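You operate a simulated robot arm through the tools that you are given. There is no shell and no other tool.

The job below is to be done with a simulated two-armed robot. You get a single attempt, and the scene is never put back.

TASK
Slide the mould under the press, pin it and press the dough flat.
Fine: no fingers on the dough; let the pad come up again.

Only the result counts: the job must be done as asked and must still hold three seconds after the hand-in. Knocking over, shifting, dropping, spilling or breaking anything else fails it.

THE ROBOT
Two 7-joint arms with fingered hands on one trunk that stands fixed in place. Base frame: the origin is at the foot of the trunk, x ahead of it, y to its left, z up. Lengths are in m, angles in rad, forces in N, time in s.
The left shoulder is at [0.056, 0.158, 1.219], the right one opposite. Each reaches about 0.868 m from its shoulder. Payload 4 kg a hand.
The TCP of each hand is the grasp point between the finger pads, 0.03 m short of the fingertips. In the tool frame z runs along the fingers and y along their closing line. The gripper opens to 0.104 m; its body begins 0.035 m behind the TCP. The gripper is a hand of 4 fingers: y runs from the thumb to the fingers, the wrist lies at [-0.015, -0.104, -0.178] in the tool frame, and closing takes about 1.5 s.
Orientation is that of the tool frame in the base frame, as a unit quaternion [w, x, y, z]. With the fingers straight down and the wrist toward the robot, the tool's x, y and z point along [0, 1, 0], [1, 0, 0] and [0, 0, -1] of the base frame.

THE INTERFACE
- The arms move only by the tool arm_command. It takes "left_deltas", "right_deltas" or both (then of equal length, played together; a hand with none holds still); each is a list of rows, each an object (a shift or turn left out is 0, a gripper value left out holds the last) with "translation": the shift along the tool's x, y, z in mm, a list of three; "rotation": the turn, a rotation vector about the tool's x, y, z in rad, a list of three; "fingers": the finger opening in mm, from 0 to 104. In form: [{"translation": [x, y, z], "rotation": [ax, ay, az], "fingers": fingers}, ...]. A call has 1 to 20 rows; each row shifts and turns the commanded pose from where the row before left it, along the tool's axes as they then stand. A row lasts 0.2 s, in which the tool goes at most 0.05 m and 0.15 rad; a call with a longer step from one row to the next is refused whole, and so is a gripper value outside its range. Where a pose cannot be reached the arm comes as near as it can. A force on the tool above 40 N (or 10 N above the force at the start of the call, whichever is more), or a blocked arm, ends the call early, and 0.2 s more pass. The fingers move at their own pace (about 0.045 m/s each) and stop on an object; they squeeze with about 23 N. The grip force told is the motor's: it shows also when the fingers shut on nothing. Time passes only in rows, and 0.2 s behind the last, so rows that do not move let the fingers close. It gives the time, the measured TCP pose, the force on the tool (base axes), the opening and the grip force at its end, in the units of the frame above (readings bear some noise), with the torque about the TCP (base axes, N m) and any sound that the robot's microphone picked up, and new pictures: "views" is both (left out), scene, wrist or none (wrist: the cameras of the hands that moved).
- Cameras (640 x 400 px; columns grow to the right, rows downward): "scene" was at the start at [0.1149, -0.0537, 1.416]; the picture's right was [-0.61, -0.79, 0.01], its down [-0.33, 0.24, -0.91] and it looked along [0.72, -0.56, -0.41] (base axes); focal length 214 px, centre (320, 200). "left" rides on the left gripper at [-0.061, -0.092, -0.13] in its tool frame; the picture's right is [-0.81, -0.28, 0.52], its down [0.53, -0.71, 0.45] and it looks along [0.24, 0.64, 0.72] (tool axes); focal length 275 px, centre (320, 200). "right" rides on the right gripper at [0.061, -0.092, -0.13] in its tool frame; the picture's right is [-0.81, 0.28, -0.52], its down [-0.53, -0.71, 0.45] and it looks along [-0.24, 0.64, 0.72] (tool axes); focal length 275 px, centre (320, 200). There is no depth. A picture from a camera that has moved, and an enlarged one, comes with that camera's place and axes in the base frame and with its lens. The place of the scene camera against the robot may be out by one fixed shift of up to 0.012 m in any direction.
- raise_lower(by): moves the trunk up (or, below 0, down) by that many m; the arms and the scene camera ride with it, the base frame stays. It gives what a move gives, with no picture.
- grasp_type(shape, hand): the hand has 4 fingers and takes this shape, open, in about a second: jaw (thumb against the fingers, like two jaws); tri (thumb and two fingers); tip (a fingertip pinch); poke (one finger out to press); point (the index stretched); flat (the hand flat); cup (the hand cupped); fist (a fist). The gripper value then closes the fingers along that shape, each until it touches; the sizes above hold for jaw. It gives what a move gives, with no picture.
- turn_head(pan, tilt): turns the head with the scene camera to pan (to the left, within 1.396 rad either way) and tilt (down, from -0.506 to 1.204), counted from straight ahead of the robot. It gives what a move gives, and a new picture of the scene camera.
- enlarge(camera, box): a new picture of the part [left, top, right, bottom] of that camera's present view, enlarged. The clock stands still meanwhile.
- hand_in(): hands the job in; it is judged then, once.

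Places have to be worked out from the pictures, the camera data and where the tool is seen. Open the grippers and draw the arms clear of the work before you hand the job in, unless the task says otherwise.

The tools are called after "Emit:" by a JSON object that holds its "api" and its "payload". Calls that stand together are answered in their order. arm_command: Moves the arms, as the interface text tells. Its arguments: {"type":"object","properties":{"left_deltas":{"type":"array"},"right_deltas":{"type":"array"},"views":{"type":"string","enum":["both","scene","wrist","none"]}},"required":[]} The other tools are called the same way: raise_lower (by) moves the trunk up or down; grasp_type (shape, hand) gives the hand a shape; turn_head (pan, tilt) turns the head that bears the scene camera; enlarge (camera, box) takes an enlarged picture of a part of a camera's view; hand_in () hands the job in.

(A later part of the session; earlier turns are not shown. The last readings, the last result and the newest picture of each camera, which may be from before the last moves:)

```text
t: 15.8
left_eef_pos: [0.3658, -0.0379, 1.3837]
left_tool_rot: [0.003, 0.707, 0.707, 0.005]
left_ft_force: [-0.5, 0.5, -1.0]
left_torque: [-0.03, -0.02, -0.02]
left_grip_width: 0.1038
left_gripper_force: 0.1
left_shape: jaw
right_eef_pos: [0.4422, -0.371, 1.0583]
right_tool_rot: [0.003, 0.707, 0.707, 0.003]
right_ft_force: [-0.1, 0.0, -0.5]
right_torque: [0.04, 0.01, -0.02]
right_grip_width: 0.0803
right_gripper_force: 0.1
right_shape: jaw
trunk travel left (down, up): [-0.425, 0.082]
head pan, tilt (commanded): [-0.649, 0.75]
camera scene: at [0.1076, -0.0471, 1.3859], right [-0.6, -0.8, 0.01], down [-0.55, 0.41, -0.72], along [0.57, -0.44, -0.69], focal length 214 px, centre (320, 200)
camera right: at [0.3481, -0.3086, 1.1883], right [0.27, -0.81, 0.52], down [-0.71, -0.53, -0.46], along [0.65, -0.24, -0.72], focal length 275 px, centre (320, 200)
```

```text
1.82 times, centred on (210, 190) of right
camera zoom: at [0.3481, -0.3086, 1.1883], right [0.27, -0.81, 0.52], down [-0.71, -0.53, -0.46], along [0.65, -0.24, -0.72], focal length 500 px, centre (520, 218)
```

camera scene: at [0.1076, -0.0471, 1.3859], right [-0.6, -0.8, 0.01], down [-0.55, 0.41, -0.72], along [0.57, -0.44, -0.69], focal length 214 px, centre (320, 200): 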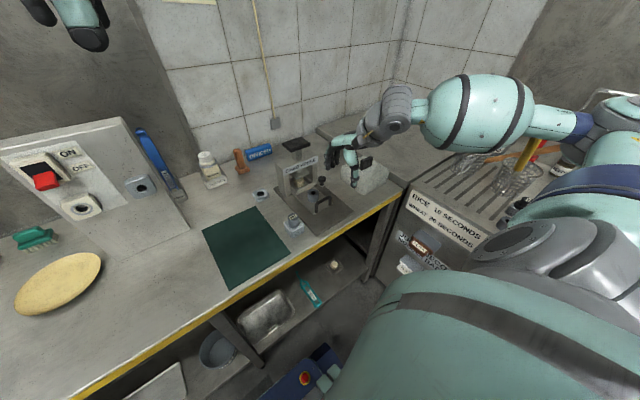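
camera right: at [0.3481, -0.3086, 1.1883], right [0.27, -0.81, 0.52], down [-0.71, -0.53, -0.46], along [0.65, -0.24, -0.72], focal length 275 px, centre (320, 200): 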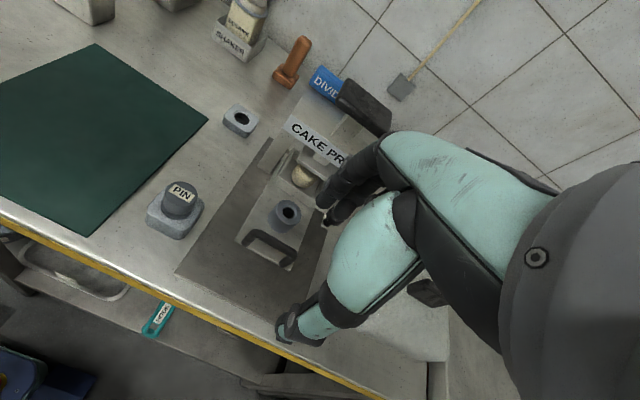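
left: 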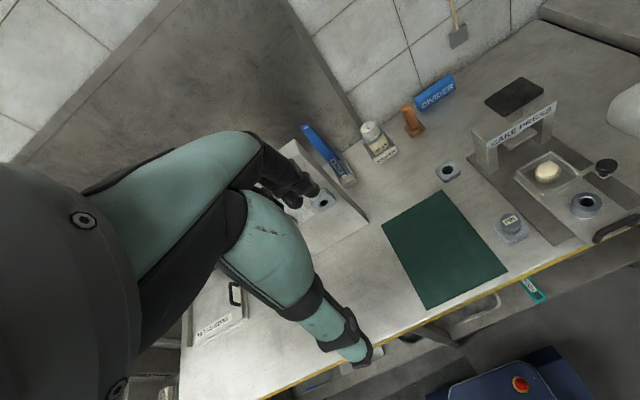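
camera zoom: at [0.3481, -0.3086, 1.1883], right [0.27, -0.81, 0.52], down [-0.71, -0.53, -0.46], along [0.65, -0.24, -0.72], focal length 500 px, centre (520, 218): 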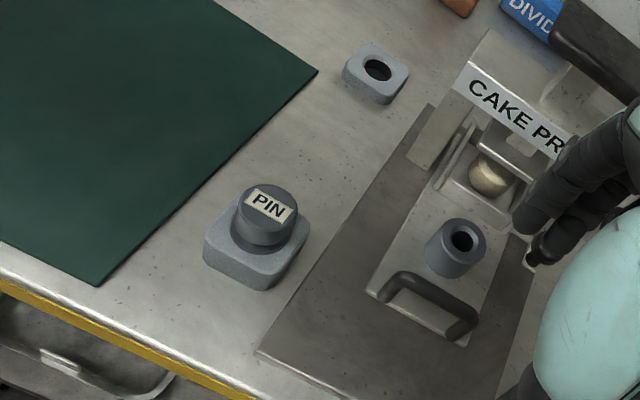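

The tray has stayed in place with the hand away. Next the pin, which I put at about (0.505, -0.256), top near z≈0.90; I'll move the open right hand above it to refine that from the wrist view.

Emit:
{"api": "arm_command", "payload": {"right_deltas": [{"translation": [25, 12, 8]}, {"translation": [25, 12, 8]}, {"translation": [25, 12, 8]}, {"translation": [25, 12, 8]}, {"translation": [15, 12, 6]}, {"translation": [0, 0, 0]}], "views": "both"}}

Emit:
{"api": "enlarge", "payload": {"camera": "right", "box": [180, 160, 400, 380]}}

Emit:
{"api": "enlarge", "payload": {"camera": "scene", "box": [250, 130, 370, 250]}}

```text
t: 17.2
left_eef_pos: [0.364, -0.0399, 1.3844]
left_tool_rot: [0.004, 0.707, 0.707, 0.005]
left_ft_force: [0.0, -0.2, -0.1]
left_torque: [-0.02, 0.02, -0.02]
left_grip_width: 0.1042
left_gripper_force: 0.0
left_shape: jaw
right_eef_pos: [0.4983, -0.259, 1.0231]
right_tool_rot: [0.005, 0.707, 0.707, 0.004]
right_ft_force: [0.0, 0.7, 0.2]
right_torque: [0.0, 0.03, -0.02]
right_grip_width: 0.0799
right_gripper_force: 0.0
right_shape: jaw
trunk travel left (down, up): [-0.425, 0.082]
head pan, tilt (commanded): [-0.649, 0.75]
camera scene: at [0.1069, -0.0475, 1.386], right [-0.6, -0.8, 0.01], down [-0.55, 0.41, -0.72], along [0.57, -0.44, -0.69], focal length 214 px, centre (320, 200)
camera right: at [0.4058, -0.1953, 1.1524], right [0.27, -0.81, 0.52], down [-0.71, -0.53, -0.46], along [0.65, -0.24, -0.72], focal length 275 px, centre (320, 200)
```

scene: 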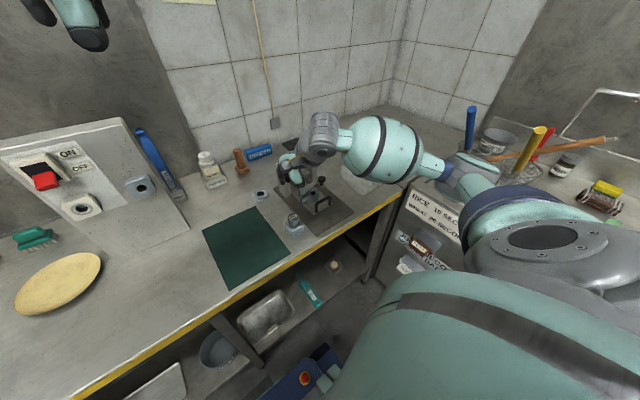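
right: 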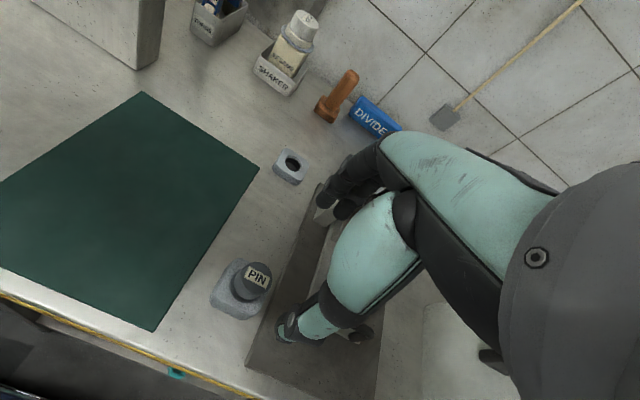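

```text
1.82 times, centred on (290, 270) of right
camera zoom: at [0.4058, -0.1953, 1.1524], right [0.27, -0.81, 0.52], down [-0.71, -0.53, -0.46], along [0.65, -0.24, -0.72], focal length 500 px, centre (374, 73)
```

zoom: 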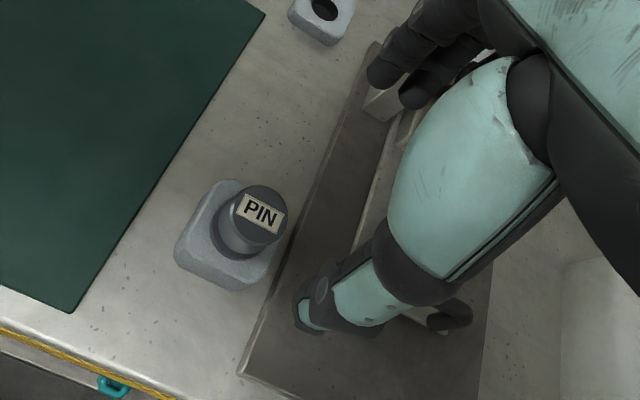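

```text
3.33 times, centred on (310, 190) of scene
camera zoom: at [0.1069, -0.0475, 1.386], right [-0.6, -0.8, 0.01], down [-0.55, 0.41, -0.72], along [0.57, -0.44, -0.69], focal length 715 px, centre (353, 233)
```

zoom: 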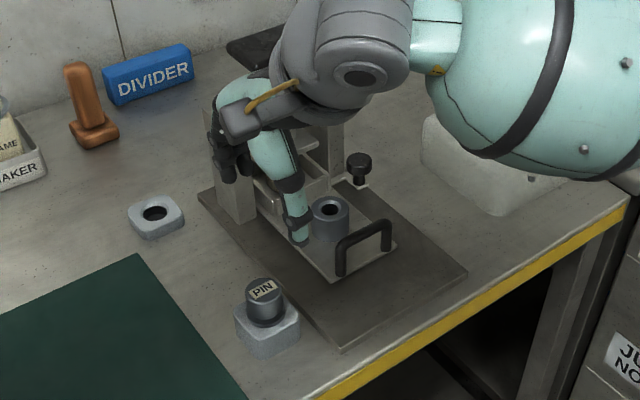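

The wrist views put the pin axis near (0.507–0.514, -0.252) with the head top at z≈0.88–0.90. I'll move over it and come down part-way to z≈0.955 to refine before closing in.

Emit:
{"api": "arm_command", "payload": {"right_deltas": [{"translation": [3, 5, 17]}, {"translation": [3, 5, 17]}, {"translation": [0, 0, 17]}, {"translation": [0, 0, 17]}, {"translation": [0, 0, 0]}], "views": "wrist"}}

Emit:
{"api": "enlarge", "payload": {"camera": "right", "box": [220, 180, 380, 340]}}

Emit:
{"api": "enlarge", "payload": {"camera": "scene", "box": [265, 160, 345, 250]}}

```text
t: 18.4
left_eef_pos: [0.3663, -0.0386, 1.3849]
left_tool_rot: [0.004, 0.707, 0.707, 0.005]
left_ft_force: [0.6, -0.3, 0.4]
left_torque: [0.05, 0.0, 0.0]
left_grip_width: 0.104
left_gripper_force: 0.1
left_shape: jaw
right_eef_pos: [0.511, -0.2532, 0.9532]
right_tool_rot: [0.004, 0.707, 0.707, 0.003]
right_ft_force: [0.0, 0.4, -0.5]
right_torque: [-0.01, 0.0, 0.01]
right_grip_width: 0.0801
right_gripper_force: 0.0
right_shape: jaw
trunk travel left (down, up): [-0.425, 0.082]
head pan, tilt (commanded): [-0.649, 0.75]
camera right: at [0.4175, -0.1901, 1.0823], right [0.27, -0.81, 0.52], down [-0.71, -0.53, -0.46], along [0.65, -0.24, -0.72], focal length 275 px, centre (320, 200)
```

right: 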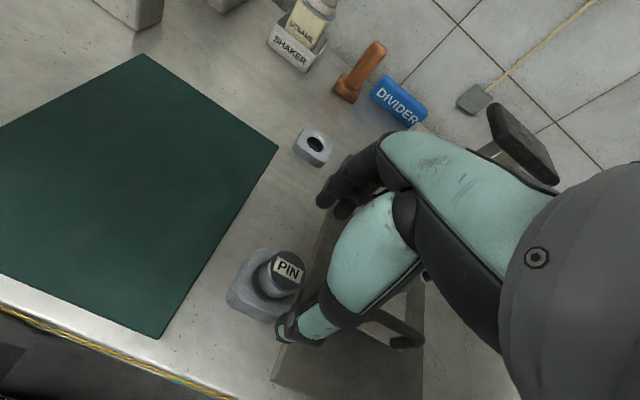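

```text
2.50 times, centred on (300, 260) of right
camera zoom: at [0.4175, -0.1901, 1.0823], right [0.27, -0.81, 0.52], down [-0.71, -0.53, -0.46], along [0.65, -0.24, -0.72], focal length 688 px, centre (370, 50)
```

zoom: 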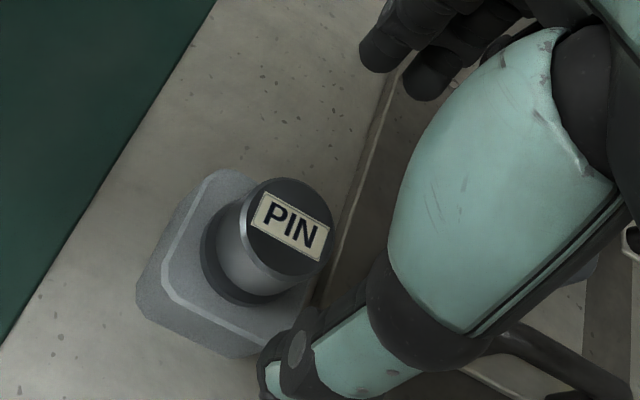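

```text
4.44 times, centred on (305, 205) of scene
camera zoom: at [0.1077, -0.0471, 1.3859], right [-0.6, -0.8, 0.01], down [-0.55, 0.41, -0.72], along [0.57, -0.44, -0.69], focal length 953 px, centre (387, 178)
```

zoom: 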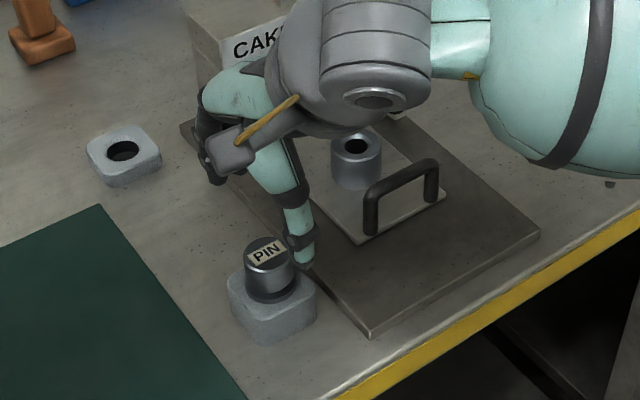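

The pin's top lies almost exactly on the tool axis (error within ~5 mm). I'll descend with open fingers to TCP z≈0.91, so the tips stay just above the holder's top at about 0.87.

Emit:
{"api": "arm_command", "payload": {"right_deltas": [{"translation": [1, -2, 12]}, {"translation": [1, -1, 12]}, {"translation": [0, 0, 12]}, {"translation": [0, 0, 8]}, {"translation": [0, 0, 0]}], "views": "wrist"}}

Emit:
{"api": "enlarge", "payload": {"camera": "right", "box": [240, 170, 400, 330]}}

Emit:
{"api": "enlarge", "payload": {"camera": "scene", "box": [265, 170, 335, 240]}}

```text
t: 19.6
left_eef_pos: [0.3659, -0.0391, 1.3854]
left_tool_rot: [0.003, 0.707, 0.707, 0.005]
left_ft_force: [-0.1, 0.0, 0.2]
left_torque: [0.04, 0.02, 0.01]
left_grip_width: 0.1043
left_gripper_force: 0.0
left_shape: jaw
right_eef_pos: [0.5094, -0.2501, 0.9118]
right_tool_rot: [0.004, 0.707, 0.707, 0.004]
right_ft_force: [-1.4, -0.6, -0.5]
right_torque: [0.0, 0.02, 0.01]
right_grip_width: 0.0802
right_gripper_force: 0.1
right_shape: jaw
trunk travel left (down, up): [-0.425, 0.082]
head pan, tilt (commanded): [-0.649, 0.75]
camera right: at [0.4148, -0.1872, 1.0396], right [0.27, -0.81, 0.52], down [-0.71, -0.53, -0.46], along [0.65, -0.24, -0.72], focal length 275 px, centre (320, 200)
```

right: 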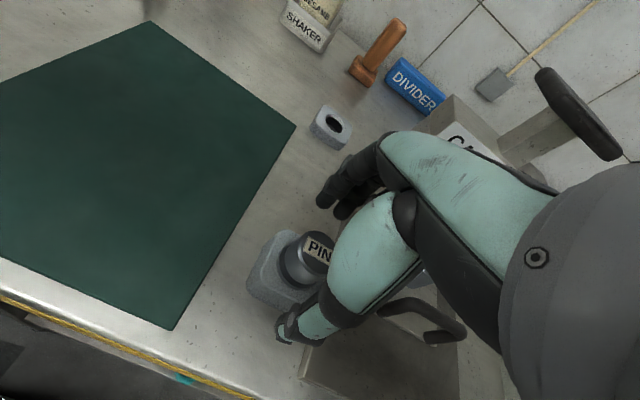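

```text
2.50 times, centred on (320, 250) of right
camera zoom: at [0.4148, -0.1872, 1.0396], right [0.27, -0.81, 0.52], down [-0.71, -0.53, -0.46], along [0.65, -0.24, -0.72], focal length 688 px, centre (320, 75)
```

zoom: 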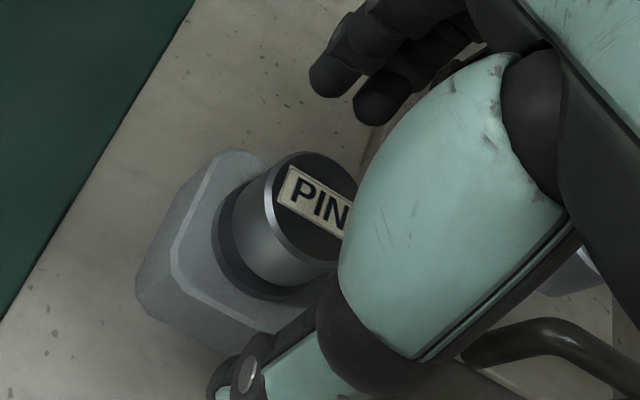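

```text
5.71 times, centred on (300, 205) of scene
camera zoom: at [0.1076, -0.0471, 1.3859], right [-0.6, -0.8, 0.01], down [-0.55, 0.41, -0.72], along [0.57, -0.44, -0.69], focal length 1226 px, centre (434, 171)
```

zoom: 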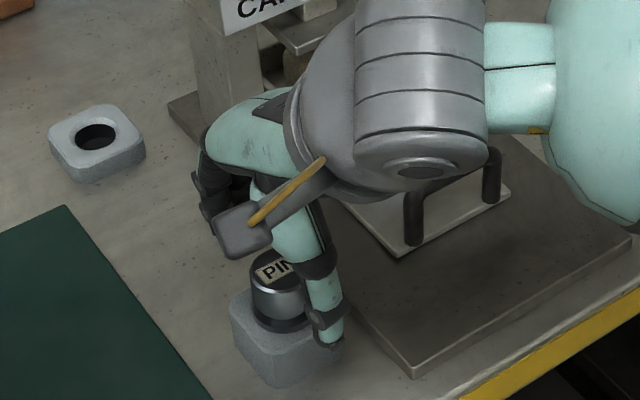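

The pin axis is within about 2 mm of the tool axis and its head top is about 18 mm below the TCP (z≈0.894). I'll go down 8 mm more and close the fingers on the head.

Emit:
{"api": "arm_command", "payload": {"right_deltas": [{"translation": [0, -2, 8]}, {"translation": [0, 0, 0]}, {"translation": [0, 0, 0], "fingers": 60}, {"translation": [0, 0, 0], "fingers": 45}, {"translation": [0, 0, 0]}], "views": "wrist"}}

Emit:
{"api": "enlarge", "payload": {"camera": "right", "box": [240, 170, 400, 330]}}

Emit:
{"api": "enlarge", "payload": {"camera": "scene", "box": [265, 170, 335, 240]}}

```text
t: 20.8
left_eef_pos: [0.3655, -0.0391, 1.3853]
left_tool_rot: [0.004, 0.707, 0.707, 0.004]
left_ft_force: [-0.4, -0.2, 0.8]
left_torque: [-0.02, 0.0, 0.01]
left_grip_width: 0.1037
left_gripper_force: 0.1
left_shape: jaw
right_eef_pos: [0.5062, -0.2489, 0.9022]
right_tool_rot: [0.004, 0.707, 0.707, 0.003]
right_ft_force: [0.6, -0.1, 0.0]
right_torque: [0.03, -0.02, 0.02]
right_grip_width: 0.0458
right_gripper_force: 0.1
right_shape: jaw
trunk travel left (down, up): [-0.425, 0.082]
head pan, tilt (commanded): [-0.649, 0.75]
camera right: at [0.4131, -0.1873, 1.032], right [0.27, -0.81, 0.52], down [-0.71, -0.53, -0.46], along [0.65, -0.24, -0.72], focal length 275 px, centre (320, 200)
```

right: 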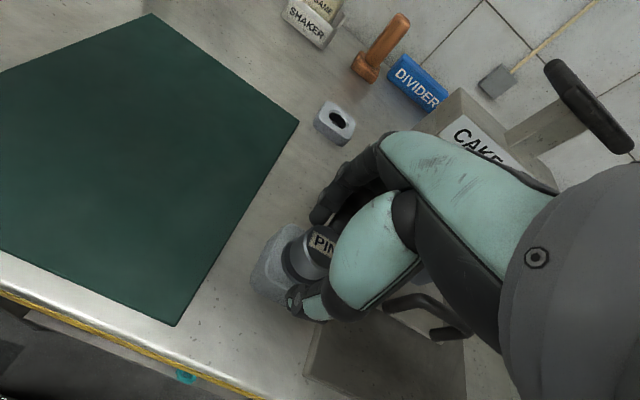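

```text
2.50 times, centred on (320, 250) of right
camera zoom: at [0.4131, -0.1873, 1.032], right [0.27, -0.81, 0.52], down [-0.71, -0.53, -0.46], along [0.65, -0.24, -0.72], focal length 688 px, centre (320, 75)
```

zoom: 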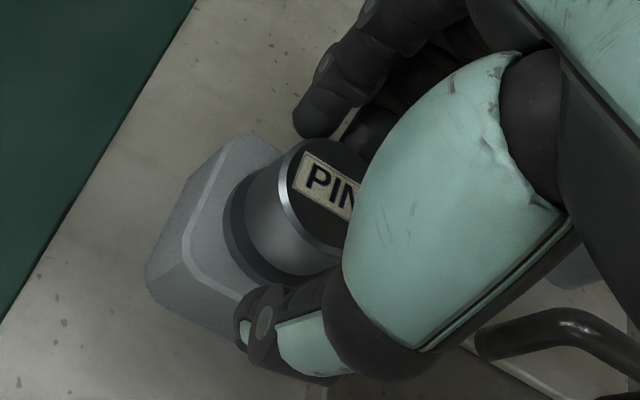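

```text
5.71 times, centred on (300, 205) of scene
camera zoom: at [0.1077, -0.0471, 1.3859], right [-0.6, -0.8, 0.01], down [-0.55, 0.41, -0.72], along [0.57, -0.44, -0.69], focal length 1226 px, centre (434, 171)
```

zoom: 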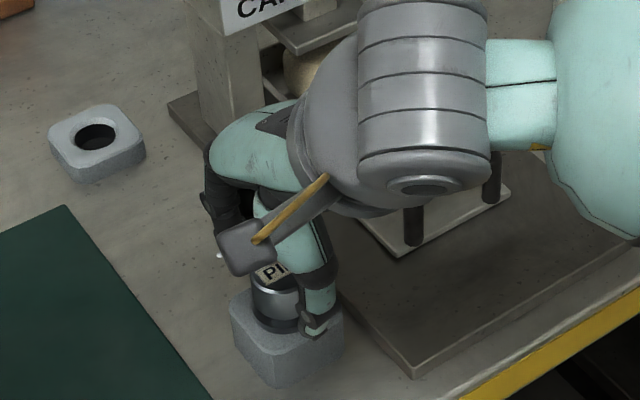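

The pin head sits centred between the thumb and fingers (offset about 1 mm). I'll close fully and wait for the grip to build up.

Emit:
{"api": "arm_command", "payload": {"right_deltas": [{"fingers": 30}, {"fingers": 0}, {"translation": [0, 0, 0]}, {"translation": [0, 0, 0]}, {"translation": [0, 0, 0]}], "views": "wrist"}}

Emit:
{"api": "enlarge", "payload": {"camera": "right", "box": [240, 170, 400, 330]}}

```text
t: 22.0
left_eef_pos: [0.366, -0.0382, 1.3849]
left_tool_rot: [0.003, 0.707, 0.707, 0.005]
left_ft_force: [-0.4, 0.2, -0.9]
left_torque: [0.01, 0.03, -0.02]
left_grip_width: 0.1043
left_gripper_force: 0.0
left_shape: jaw
right_eef_pos: [0.506, -0.2497, 0.9034]
right_tool_rot: [0.004, 0.706, 0.708, 0.004]
right_ft_force: [0.9, 0.1, 0.4]
right_torque: [0.01, -0.02, 0.01]
right_grip_width: 0.0269
right_gripper_force: 23.1
right_shape: jaw
trunk travel left (down, up): [-0.425, 0.082]
head pan, tilt (commanded): [-0.649, 0.75]
camera right: at [0.4131, -0.1873, 1.0319], right [0.27, -0.81, 0.52], down [-0.71, -0.53, -0.46], along [0.65, -0.24, -0.72], focal length 275 px, centre (320, 200)
```

right: 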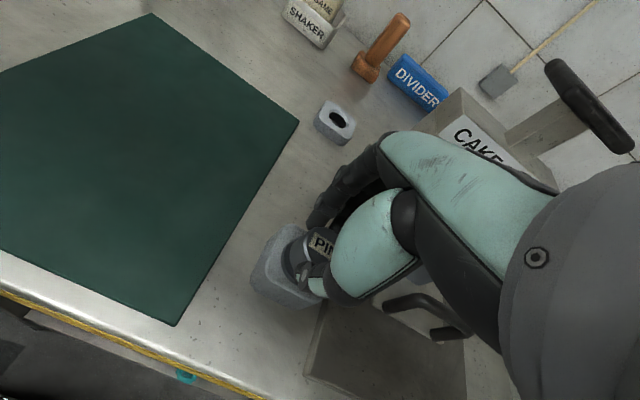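

```text
2.50 times, centred on (320, 250) of right
camera zoom: at [0.4131, -0.1873, 1.0319], right [0.27, -0.81, 0.52], down [-0.71, -0.53, -0.46], along [0.65, -0.24, -0.72], focal length 688 px, centre (320, 75)
```

zoom: 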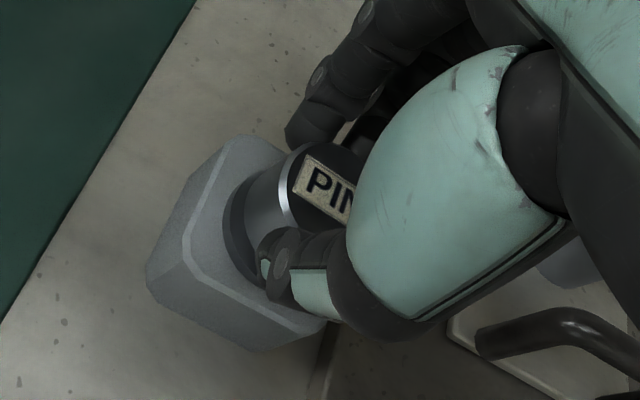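

The grip holds at 26.9 mm and 23 N with hardly any side force. I'll lift straight up 40 mm slowly and check that the pin comes along upright.

Emit:
{"api": "arm_command", "payload": {"right_deltas": [{"translation": [0, 0, -5]}, {"translation": [0, 0, -8]}, {"translation": [0, 0, -9]}, {"translation": [0, 0, -9]}, {"translation": [0, 0, -9]}, {"translation": [0, 0, 0]}], "views": "both"}}

Emit:
{"api": "enlarge", "payload": {"camera": "right", "box": [220, 190, 380, 350]}}

Emit:
{"api": "enlarge", "payload": {"camera": "scene", "box": [265, 160, 335, 240]}}

```text
t: 23.4
left_eef_pos: [0.3651, -0.0392, 1.3847]
left_tool_rot: [0.004, 0.707, 0.707, 0.005]
left_ft_force: [0.7, 0.1, 0.4]
left_torque: [0.01, 0.0, 0.0]
left_grip_width: 0.104
left_gripper_force: 0.2
left_shape: jaw
right_eef_pos: [0.5067, -0.2493, 0.9424]
right_tool_rot: [0.004, 0.707, 0.707, 0.003]
right_ft_force: [0.3, 0.0, -1.5]
right_torque: [-0.02, 0.02, -0.01]
right_grip_width: 0.0265
right_gripper_force: 23.3
right_shape: jaw
trunk travel left (down, up): [-0.425, 0.082]
head pan, tilt (commanded): [-0.649, 0.75]
camera scene: at [0.1078, -0.0472, 1.3859], right [-0.6, -0.8, 0.01], down [-0.55, 0.41, -0.72], along [0.57, -0.44, -0.69], focal length 214 px, centre (320, 200)
camera right: at [0.4129, -0.1878, 1.0717], right [0.27, -0.81, 0.52], down [-0.71, -0.53, -0.46], along [0.65, -0.24, -0.72], focal length 275 px, centre (320, 200)
```

scene: 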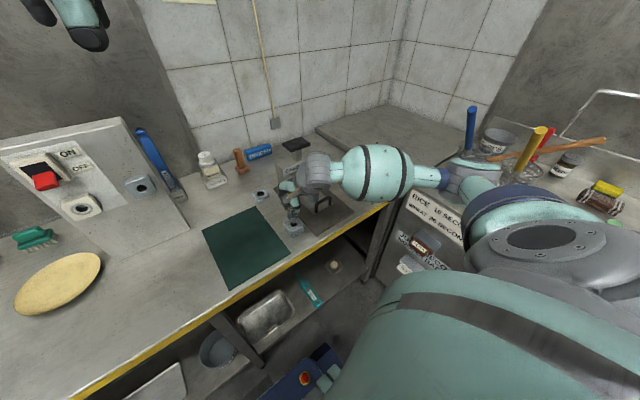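
right: 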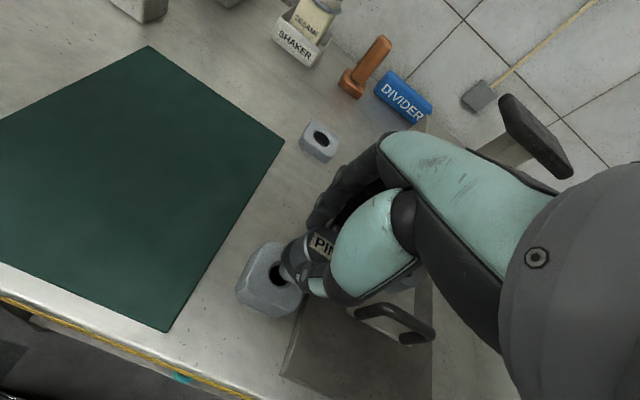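

```text
2.50 times, centred on (300, 270) of right
camera zoom: at [0.4129, -0.1878, 1.0717], right [0.27, -0.81, 0.52], down [-0.71, -0.53, -0.46], along [0.65, -0.24, -0.72], focal length 688 px, centre (370, 25)
```

zoom: 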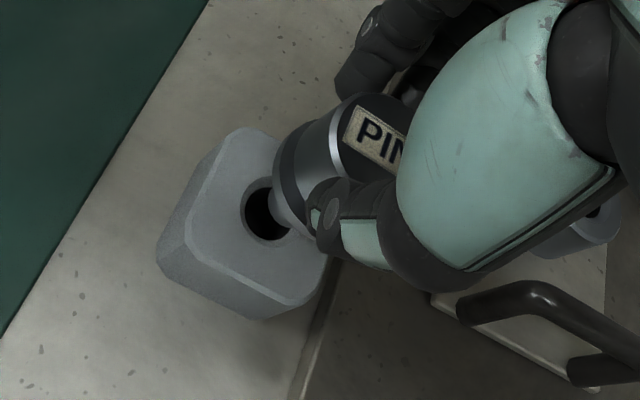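

```text
5.00 times, centred on (300, 200) of scene
camera zoom: at [0.1078, -0.0472, 1.3859], right [-0.6, -0.8, 0.01], down [-0.55, 0.41, -0.72], along [0.57, -0.44, -0.69], focal length 1072 px, centre (420, 200)
```

zoom: 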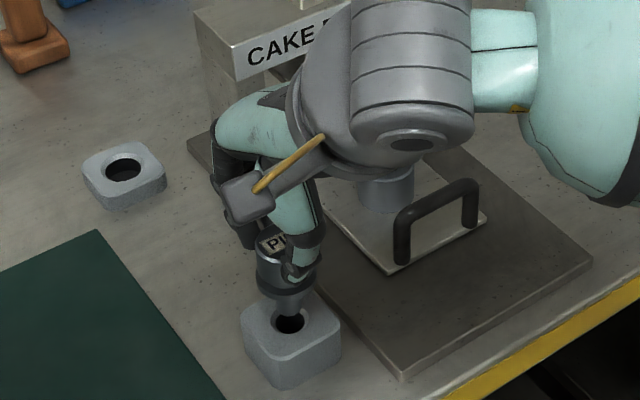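

The pin came up with the hand and looks upright. I'll lift 45 mm more so that I can see both the whole shaft and the empty holder hole, which gives me a reference for aiming at the boss.

Emit:
{"api": "arm_command", "payload": {"right_deltas": [{"translation": [0, 0, -15]}, {"translation": [0, 0, -15]}, {"translation": [0, 0, -15]}, {"translation": [0, 0, 0]}, {"translation": [0, 0, 0]}], "views": "both"}}

Emit:
{"api": "enlarge", "payload": {"camera": "right", "box": [210, 200, 370, 360]}}

Emit:
{"api": "enlarge", "payload": {"camera": "scene", "box": [265, 160, 335, 240]}}

```text
t: 24.6
left_eef_pos: [0.3654, -0.038, 1.3847]
left_tool_rot: [0.004, 0.707, 0.707, 0.005]
left_ft_force: [-0.4, 0.1, 0.6]
left_torque: [-0.01, 0.02, -0.01]
left_grip_width: 0.104
left_gripper_force: 0.1
left_shape: jaw
right_eef_pos: [0.5042, -0.252, 0.9881]
right_tool_rot: [0.004, 0.707, 0.707, 0.003]
right_ft_force: [-0.6, 0.8, -0.8]
right_torque: [-0.05, -0.01, 0.01]
right_grip_width: 0.0271
right_gripper_force: 23.1
right_shape: jaw
trunk travel left (down, up): [-0.425, 0.082]
head pan, tilt (commanded): [-0.649, 0.75]
camera scene: at [0.1078, -0.0472, 1.3859], right [-0.6, -0.8, 0.01], down [-0.55, 0.41, -0.72], along [0.57, -0.44, -0.69], focal length 214 px, centre (320, 200)
camera right: at [0.4114, -0.1882, 1.1168], right [0.27, -0.81, 0.52], down [-0.71, -0.53, -0.46], along [0.65, -0.24, -0.72], focal length 275 px, centre (320, 200)
```

scene: 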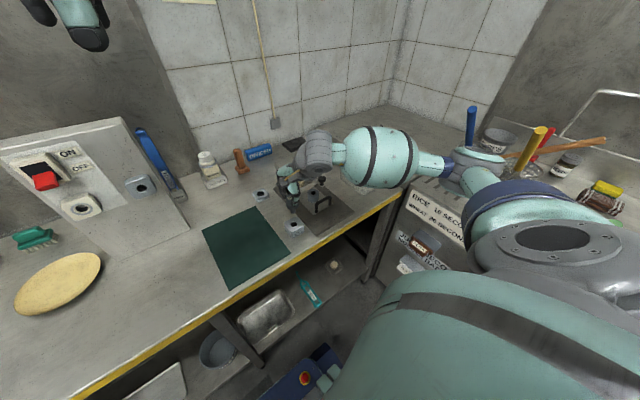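
right: 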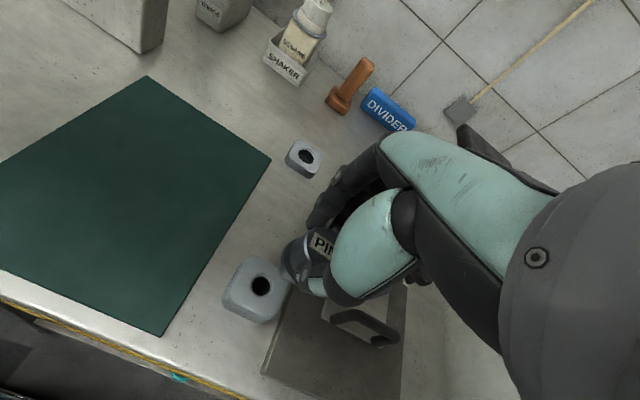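

```text
2.50 times, centred on (290, 280) of right
camera zoom: at [0.4114, -0.1882, 1.1168], right [0.27, -0.81, 0.52], down [-0.71, -0.53, -0.46], along [0.65, -0.24, -0.72], focal length 688 px, centre (395, 0)
```

zoom: 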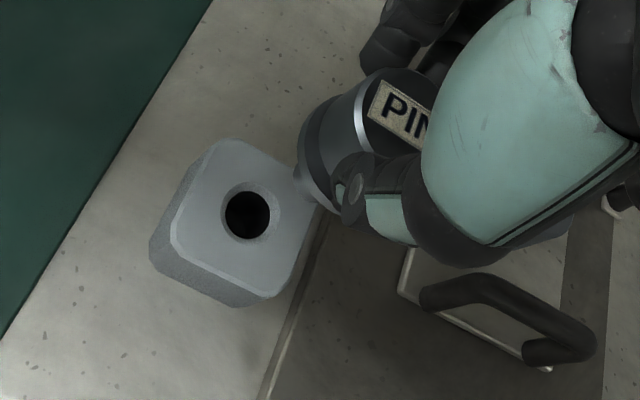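

```text
5.00 times, centred on (300, 200) of scene
camera zoom: at [0.1078, -0.0472, 1.3859], right [-0.6, -0.8, 0.01], down [-0.55, 0.41, -0.72], along [0.57, -0.44, -0.69], focal length 1072 px, centre (420, 200)
```

zoom: 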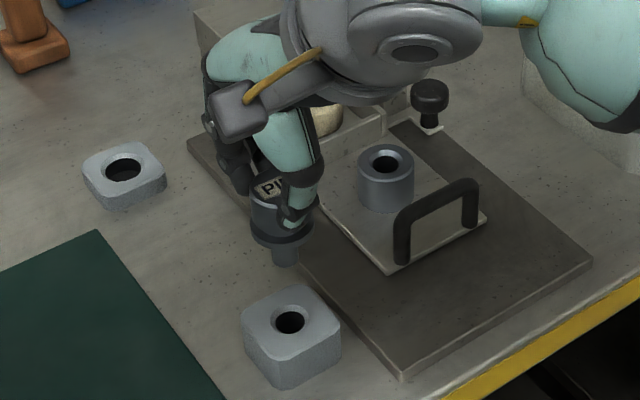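

The pin is upright in the hand with its tip clear, and the empty holder's hole appears at pixel (261, 285) of the wrist view, about 0.121 m below the TCP. I estimate the boss at about (0.567, -0.3715, 0.893), so I'll move above it and stop 15 mm short in x to check clearance from the press.

Emit:
{"api": "arm_command", "payload": {"right_deltas": [{"translation": [0, 0, -13]}, {"translation": [0, 0, -13]}, {"translation": [-20, 8, 0]}, {"translation": [-20, 8, 0]}, {"translation": [-20, 8, 0]}, {"translation": [-20, 8, 0]}, {"translation": [-20, 8, 0]}, {"translation": [-20, 6, 0]}, {"translation": [0, 0, 0]}, {"translation": [0, 0, 0]}], "views": "both"}}

Emit:
{"api": "enlarge", "payload": {"camera": "right", "box": [210, 200, 370, 360]}}

Emit:
{"api": "enlarge", "payload": {"camera": "scene", "box": [270, 130, 350, 230]}}

```text
t: 26.8
left_eef_pos: [0.3653, -0.04, 1.3843]
left_tool_rot: [0.003, 0.707, 0.707, 0.005]
left_ft_force: [0.1, -0.1, 0.2]
left_torque: [-0.01, 0.02, 0.01]
left_grip_width: 0.1041
left_gripper_force: 0.0
left_shape: jaw
right_eef_pos: [0.5522, -0.3705, 1.0149]
right_tool_rot: [0.004, 0.707, 0.707, 0.003]
right_ft_force: [0.8, 0.2, -0.2]
right_torque: [0.0, -0.02, 0.01]
right_grip_width: 0.0268
right_gripper_force: 22.3
right_shape: jaw
trunk travel left (down, up): [-0.425, 0.082]
head pan, tilt (commanded): [-0.649, 0.75]
camera scene: at [0.1078, -0.0472, 1.3859], right [-0.6, -0.8, 0.01], down [-0.55, 0.41, -0.72], along [0.57, -0.44, -0.69], focal length 214 px, centre (320, 200)
camera right: at [0.4585, -0.3073, 1.1438], right [0.27, -0.81, 0.52], down [-0.71, -0.53, -0.46], along [0.65, -0.24, -0.72], focal length 275 px, centre (320, 200)
```

scene: 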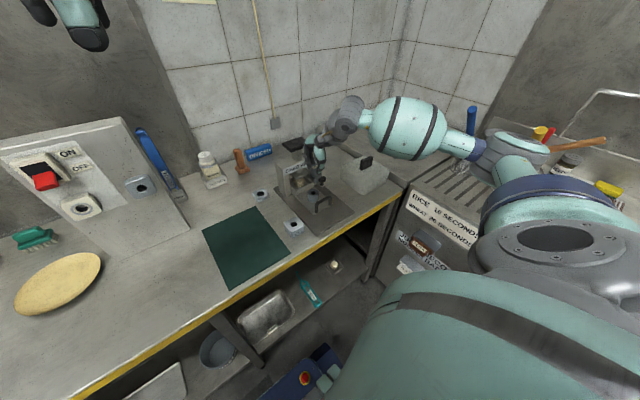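
right: 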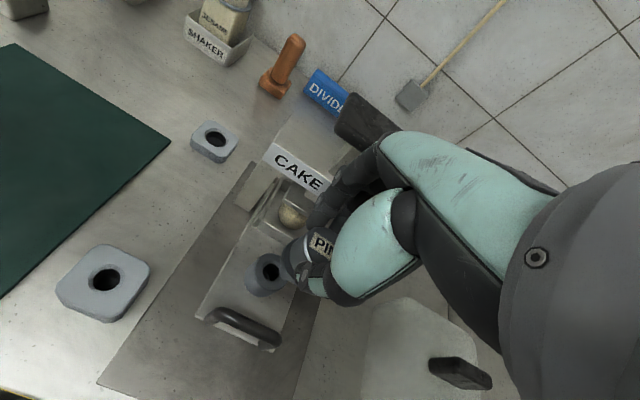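

```text
2.50 times, centred on (290, 280) of right
camera zoom: at [0.4585, -0.3073, 1.1438], right [0.27, -0.81, 0.52], down [-0.71, -0.53, -0.46], along [0.65, -0.24, -0.72], focal length 688 px, centre (395, 0)
```

zoom: 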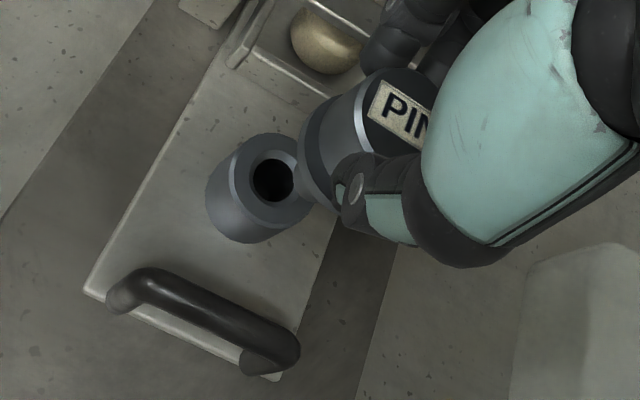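

```text
4.00 times, centred on (310, 180) of scene
camera zoom: at [0.1078, -0.0472, 1.3859], right [-0.6, -0.8, 0.01], down [-0.55, 0.41, -0.72], along [0.57, -0.44, -0.69], focal length 858 px, centre (360, 280)
```

zoom: 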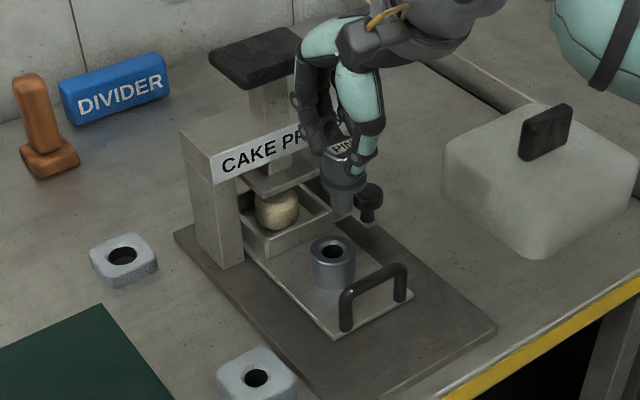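

The boss hole is about 15 mm further forward and a few mm to the right of the pin axis, but its height is uncertain. I'll bring the left hand's camera round to the left side of the press, well clear, for a second view across the slide direction.

Emit:
{"api": "arm_command", "payload": {"left_deltas": [{"translation": [0, 30, 0]}, {"translation": [0, 30, 0]}, {"translation": [0, 30, 0]}, {"rotation": [0, 0, 0.145]}, {"rotation": [0, 0, 0.145]}, {"rotation": [0, 0, 0.145]}, {"rotation": [0, 0, 0.145]}, {"rotation": [0, 0, 0.145]}, {"rotation": [0, 0, 0.145]}, {"rotation": [0, 0, 0.145]}, {"rotation": [0, 0, 0.145]}, {"rotation": [0, 0, 0.145]}, {"rotation": [0, 0, 0.145]}, {"rotation": [0, 0, 0.12]}, {"translation": [0, 0, 0]}], "views": "both"}}

```text
t: 30.0
left_eef_pos: [0.4567, -0.0376, 1.3859]
left_tool_rot: [0.0, 1.0, -0.001, 0.007]
left_ft_force: [0.4, 0.0, 0.1]
left_torque: [-0.01, 0.02, 0.01]
left_grip_width: 0.104
left_gripper_force: 0.0
left_shape: jaw
right_eef_pos: [0.5512, -0.3703, 1.0156]
right_tool_rot: [0.005, 0.708, 0.707, 0.004]
right_ft_force: [0.1, 1.3, -1.2]
right_torque: [0.01, -0.01, 0.01]
right_grip_width: 0.0269
right_gripper_force: 22.2
right_shape: jaw
trunk travel left (down, up): [-0.425, 0.082]
head pan, tilt (commanded): [-0.649, 0.75]
camera scene: at [0.1079, -0.047, 1.3859], right [-0.6, -0.8, 0.01], down [-0.55, 0.41, -0.72], along [0.57, -0.44, -0.69], focal length 214 px, centre (320, 200)
camera left: at [0.3928, 0.0526, 1.515], right [-0.8, 0.28, -0.53], down [0.54, 0.71, -0.45], along [0.25, -0.64, -0.72], focal length 275 px, centre (320, 200)
```

scene: 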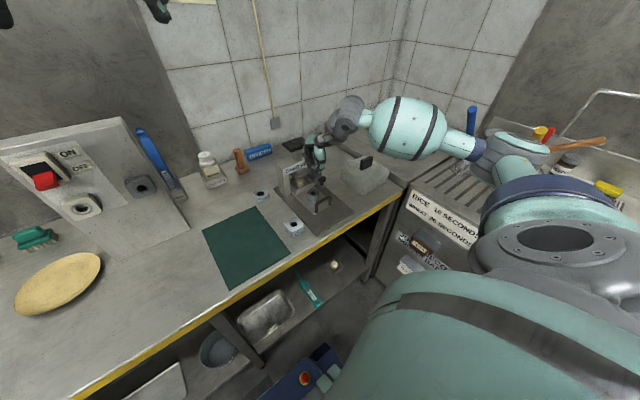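
left: 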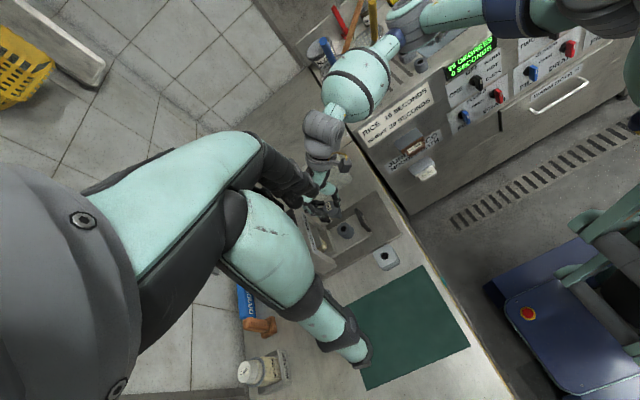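

The left camera now sees the boss and the pin from the side. I'll enlarge that part.

Emit:
{"api": "enlarge", "payload": {"camera": "left", "box": [290, 160, 410, 280]}}

```text
3.33 times, centred on (350, 220) of left
camera zoom: at [0.3928, 0.0526, 1.515], right [-0.8, 0.28, -0.53], down [0.54, 0.71, -0.45], along [0.25, -0.64, -0.72], focal length 918 px, centre (220, 133)
```

zoom: 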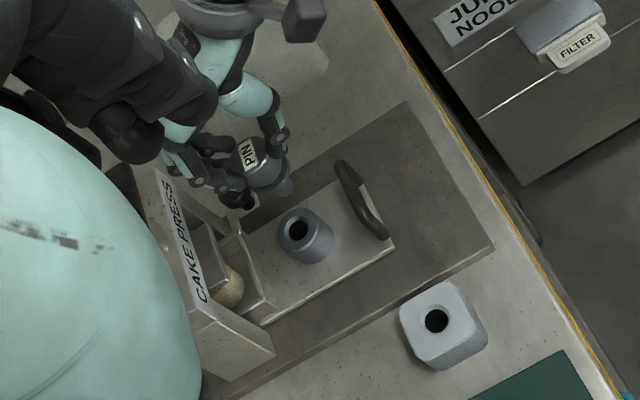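

From the three views the pin must go about 16–20 mm forward and about 4 mm to the right. I'll move 14 mm forward and 4 mm right at this height, then use strongly enlarged side views to line up before lowering.

Emit:
{"api": "arm_command", "payload": {"right_deltas": [{"translation": [-2, 5, 0]}, {"translation": [-2, 5, 0]}, {"translation": [0, 4, 0]}, {"translation": [0, 0, 0]}, {"translation": [0, 0, 0]}], "views": "none"}}

Emit:
{"api": "enlarge", "payload": {"camera": "left", "box": [300, 180, 380, 250]}}

Emit:
{"api": "enlarge", "payload": {"camera": "scene", "box": [280, 140, 340, 215]}}

Emit:
{"api": "enlarge", "payload": {"camera": "right", "box": [210, 200, 370, 360]}}

```text
t: 31.2
left_eef_pos: [0.457, -0.0392, 1.3866]
left_tool_rot: [-0.001, 1.0, 0.001, 0.006]
left_ft_force: [1.1, 0.4, 0.0]
left_torque: [-0.02, -0.03, 0.0]
left_grip_width: 0.1039
left_gripper_force: 0.1
left_shape: jaw
right_eef_pos: [0.5651, -0.3741, 1.014]
right_tool_rot: [0.005, 0.707, 0.707, 0.003]
right_ft_force: [-0.9, -0.7, -0.5]
right_torque: [-0.03, 0.01, 0.0]
right_grip_width: 0.0268
right_gripper_force: 23.4
right_shape: jaw
trunk travel left (down, up): [-0.425, 0.082]
head pan, tilt (commanded): [-0.649, 0.75]
```

```text
5.71 times, centred on (340, 215) of left
camera zoom: at [0.3928, 0.0524, 1.5152], right [-0.8, 0.28, -0.53], down [0.54, 0.71, -0.45], along [0.25, -0.64, -0.72], focal length 1573 px, centre (206, 114)
```

zoom: 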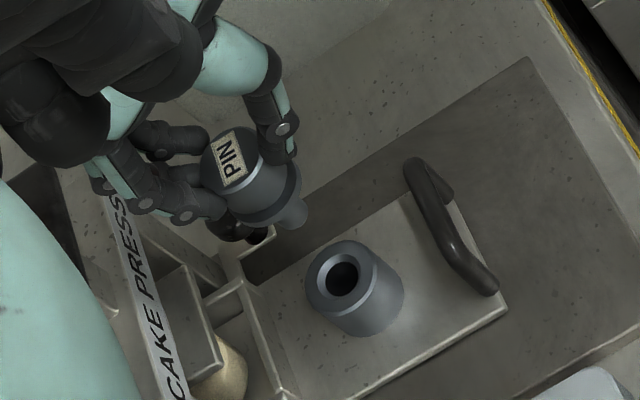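

```text
5.33 times, centred on (310, 178) of scene
camera zoom: at [0.108, -0.0472, 1.3859], right [-0.6, -0.8, 0.01], down [-0.55, 0.41, -0.72], along [0.57, -0.44, -0.69], focal length 1144 px, centre (373, 320)
```

zoom: 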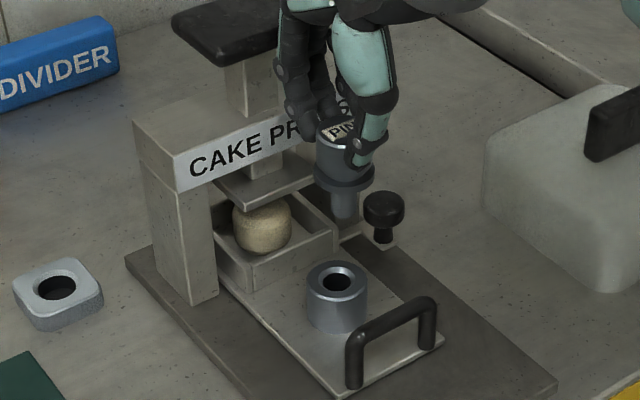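

```text
2.50 times, centred on (290, 280) of right
camera zoom: at [0.4716, -0.3114, 1.1437], right [0.27, -0.81, 0.52], down [-0.71, -0.53, -0.46], along [0.65, -0.24, -0.72], focal length 688 px, centre (395, 0)
```

zoom: 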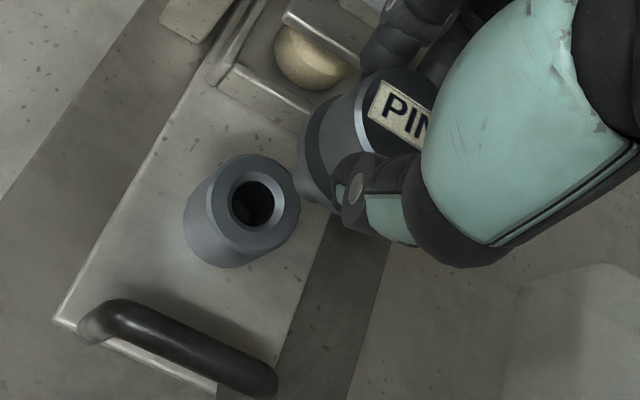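

The side view shows the pin axis about 6 mm short in x and the scene view shows about 1 mm to the left. I'll correct by +6 mm in x and +0.7 mm in y, then lower 40 mm so the tip is close above the boss and check again.

Emit:
{"api": "arm_command", "payload": {"right_deltas": [{"translation": [0.7, 6, 0]}, {"translation": [0, 0, 10]}, {"translation": [0, 0, 10]}, {"translation": [0, 0, 10]}, {"translation": [0, 0, 10]}, {"translation": [0, 0, 0]}, {"translation": [0, 0, 0]}], "views": "none"}}

Emit:
{"api": "enlarge", "payload": {"camera": "left", "box": [310, 190, 370, 250]}}

Emit:
{"api": "enlarge", "payload": {"camera": "scene", "box": [285, 155, 335, 215]}}

Emit:
{"api": "enlarge", "payload": {"camera": "right", "box": [230, 200, 350, 320]}}

```text
t: 32.8
left_eef_pos: [0.4556, -0.0397, 1.3854]
left_tool_rot: [-0.001, 1.0, -0.001, 0.006]
left_ft_force: [0.7, 0.2, 0.0]
left_torque: [-0.01, 0.0, 0.04]
left_grip_width: 0.1039
left_gripper_force: 0.0
left_shape: jaw
right_eef_pos: [0.5716, -0.3735, 0.9733]
right_tool_rot: [0.005, 0.706, 0.708, 0.003]
right_ft_force: [-0.4, 0.1, -0.8]
right_torque: [0.0, 0.0, -0.03]
right_grip_width: 0.0267
right_gripper_force: 23.3
right_shape: jaw
trunk travel left (down, up): [-0.425, 0.082]
head pan, tilt (commanded): [-0.649, 0.75]
```

```text
6.67 times, centred on (340, 220) of left
camera zoom: at [0.3928, 0.0523, 1.5152], right [-0.8, 0.28, -0.53], down [0.54, 0.71, -0.45], along [0.25, -0.64, -0.72], focal length 1835 px, centre (187, 67)
```

zoom: 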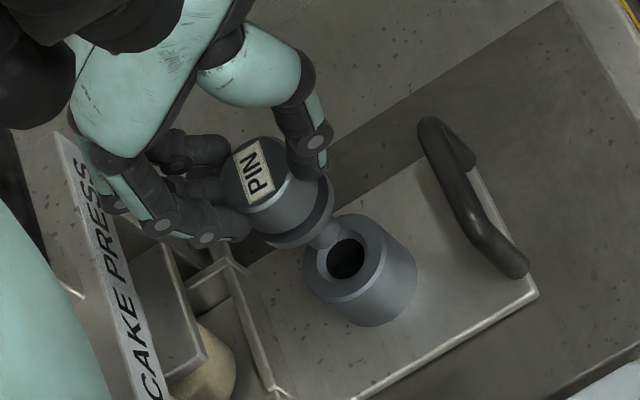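

```text
6.67 times, centred on (310, 185) of scene
camera zoom: at [0.1081, -0.0472, 1.3859], right [-0.6, -0.8, 0.01], down [-0.55, 0.41, -0.72], along [0.57, -0.44, -0.69], focal length 1430 px, centre (387, 300)
```

zoom: 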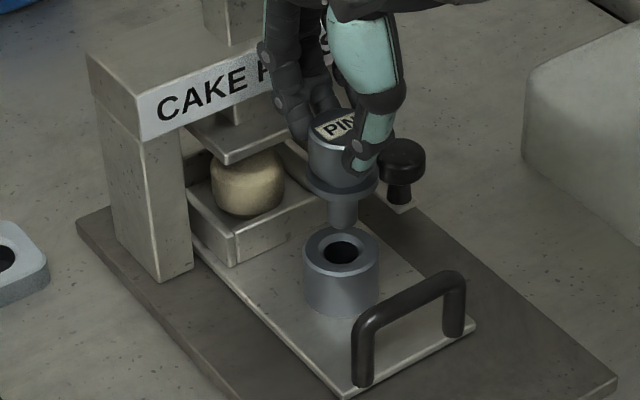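

```text
3.33 times, centred on (290, 260) of right
camera zoom: at [0.4784, -0.3109, 1.1026], right [0.27, -0.81, 0.52], down [-0.71, -0.53, -0.46], along [0.65, -0.24, -0.72], focal length 918 px, centre (420, 0)
```

zoom: 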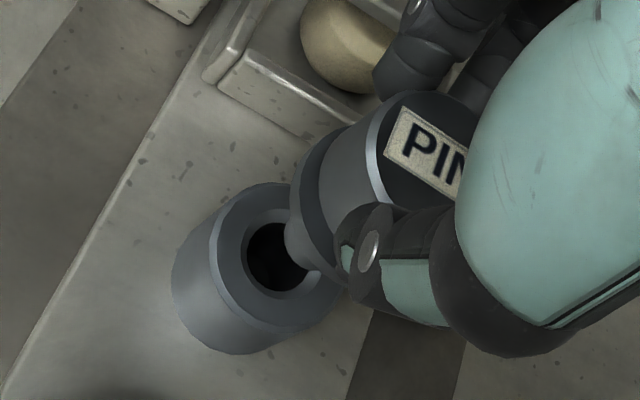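

Now the tip is close to the hole in all views. I'll enlarge more strongly to measure the remaining offset.

Emit:
{"api": "enlarge", "payload": {"camera": "left", "box": [328, 208, 358, 238]}}

Emit:
{"api": "enlarge", "payload": {"camera": "scene", "box": [294, 163, 324, 193]}}

Emit:
{"api": "enlarge", "payload": {"camera": "right", "box": [235, 225, 305, 295]}}

```text
13.33 times, centred on (343, 223) of left
camera zoom: at [0.3928, 0.0523, 1.5152], right [-0.8, 0.28, -0.53], down [0.54, 0.71, -0.45], along [0.25, -0.64, -0.72], focal length 3670 px, centre (13, -107)
```

zoom: 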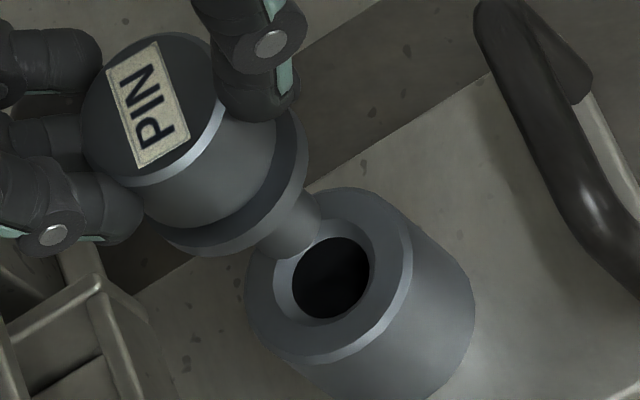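

```text
13.33 times, centred on (309, 178) of scene
camera zoom: at [0.1081, -0.0472, 1.3859], right [-0.6, -0.8, 0.01], down [-0.55, 0.41, -0.72], along [0.57, -0.44, -0.69], focal length 2860 px, centre (467, 493)
```

zoom: 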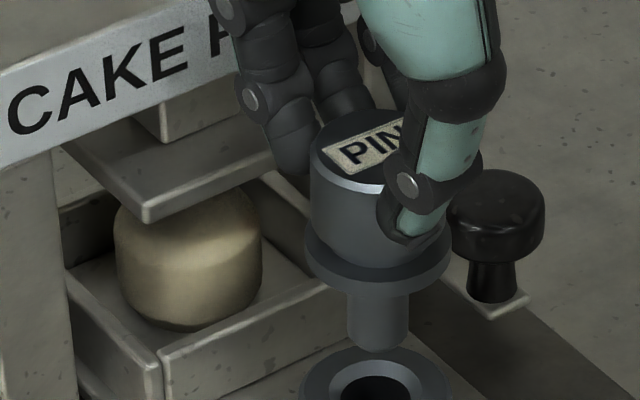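

```text
5.71 times, centred on (270, 260) of right
camera zoom: at [0.4784, -0.3109, 1.1026], right [0.27, -0.81, 0.52], down [-0.71, -0.53, -0.46], along [0.65, -0.24, -0.72], focal length 1573 px, centre (606, -143)
```

zoom: 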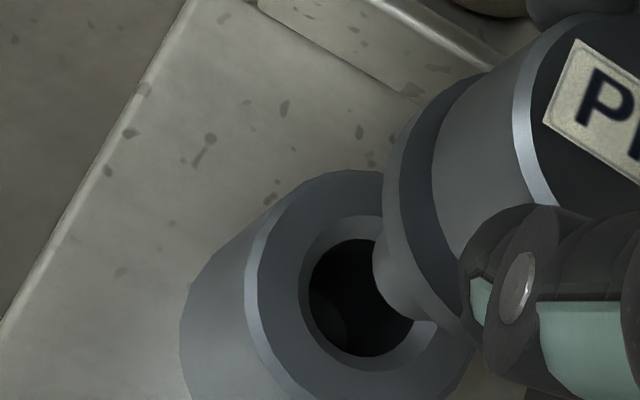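

Measured offsets: the wrist and scene views agree laterally within about 0.5 mm, and the side view shows about 2.4 mm still to go, which combines to +3.2 mm in x and -1.6 mm in y. Before that I'll check the clearance between the knuckles and the press front.

Emit:
{"api": "enlarge", "payload": {"camera": "left", "box": [310, 195, 345, 230]}}

Emit:
{"api": "enlarge", "payload": {"camera": "right", "box": [250, 90, 420, 250]}}

```text
11.43 times, centred on (328, 212) of left
camera zoom: at [0.3928, 0.0523, 1.5152], right [-0.8, 0.28, -0.53], down [0.54, 0.71, -0.45], along [0.25, -0.64, -0.72], focal length 3146 px, centre (234, 57)
```

zoom: 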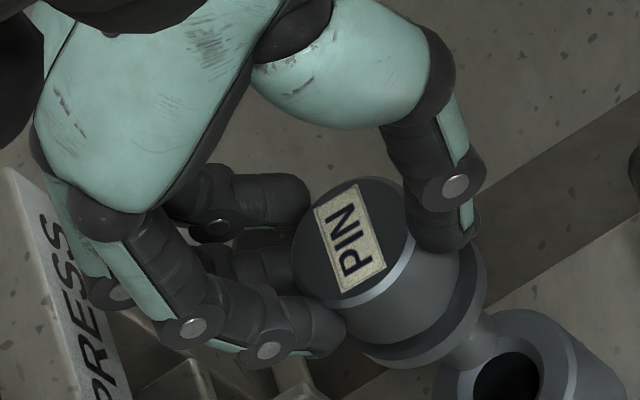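

```text
2.50 times, centred on (335, 170) of right
camera zoom: at [0.4784, -0.3109, 1.1026], right [0.27, -0.81, 0.52], down [-0.71, -0.53, -0.46], along [0.65, -0.24, -0.72], focal length 688 px, centre (282, 275)
```

zoom: 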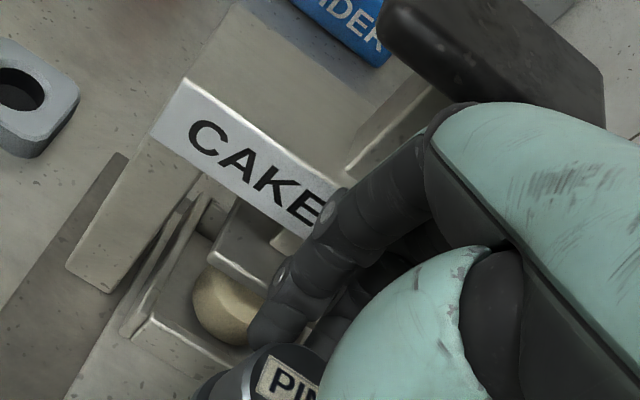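

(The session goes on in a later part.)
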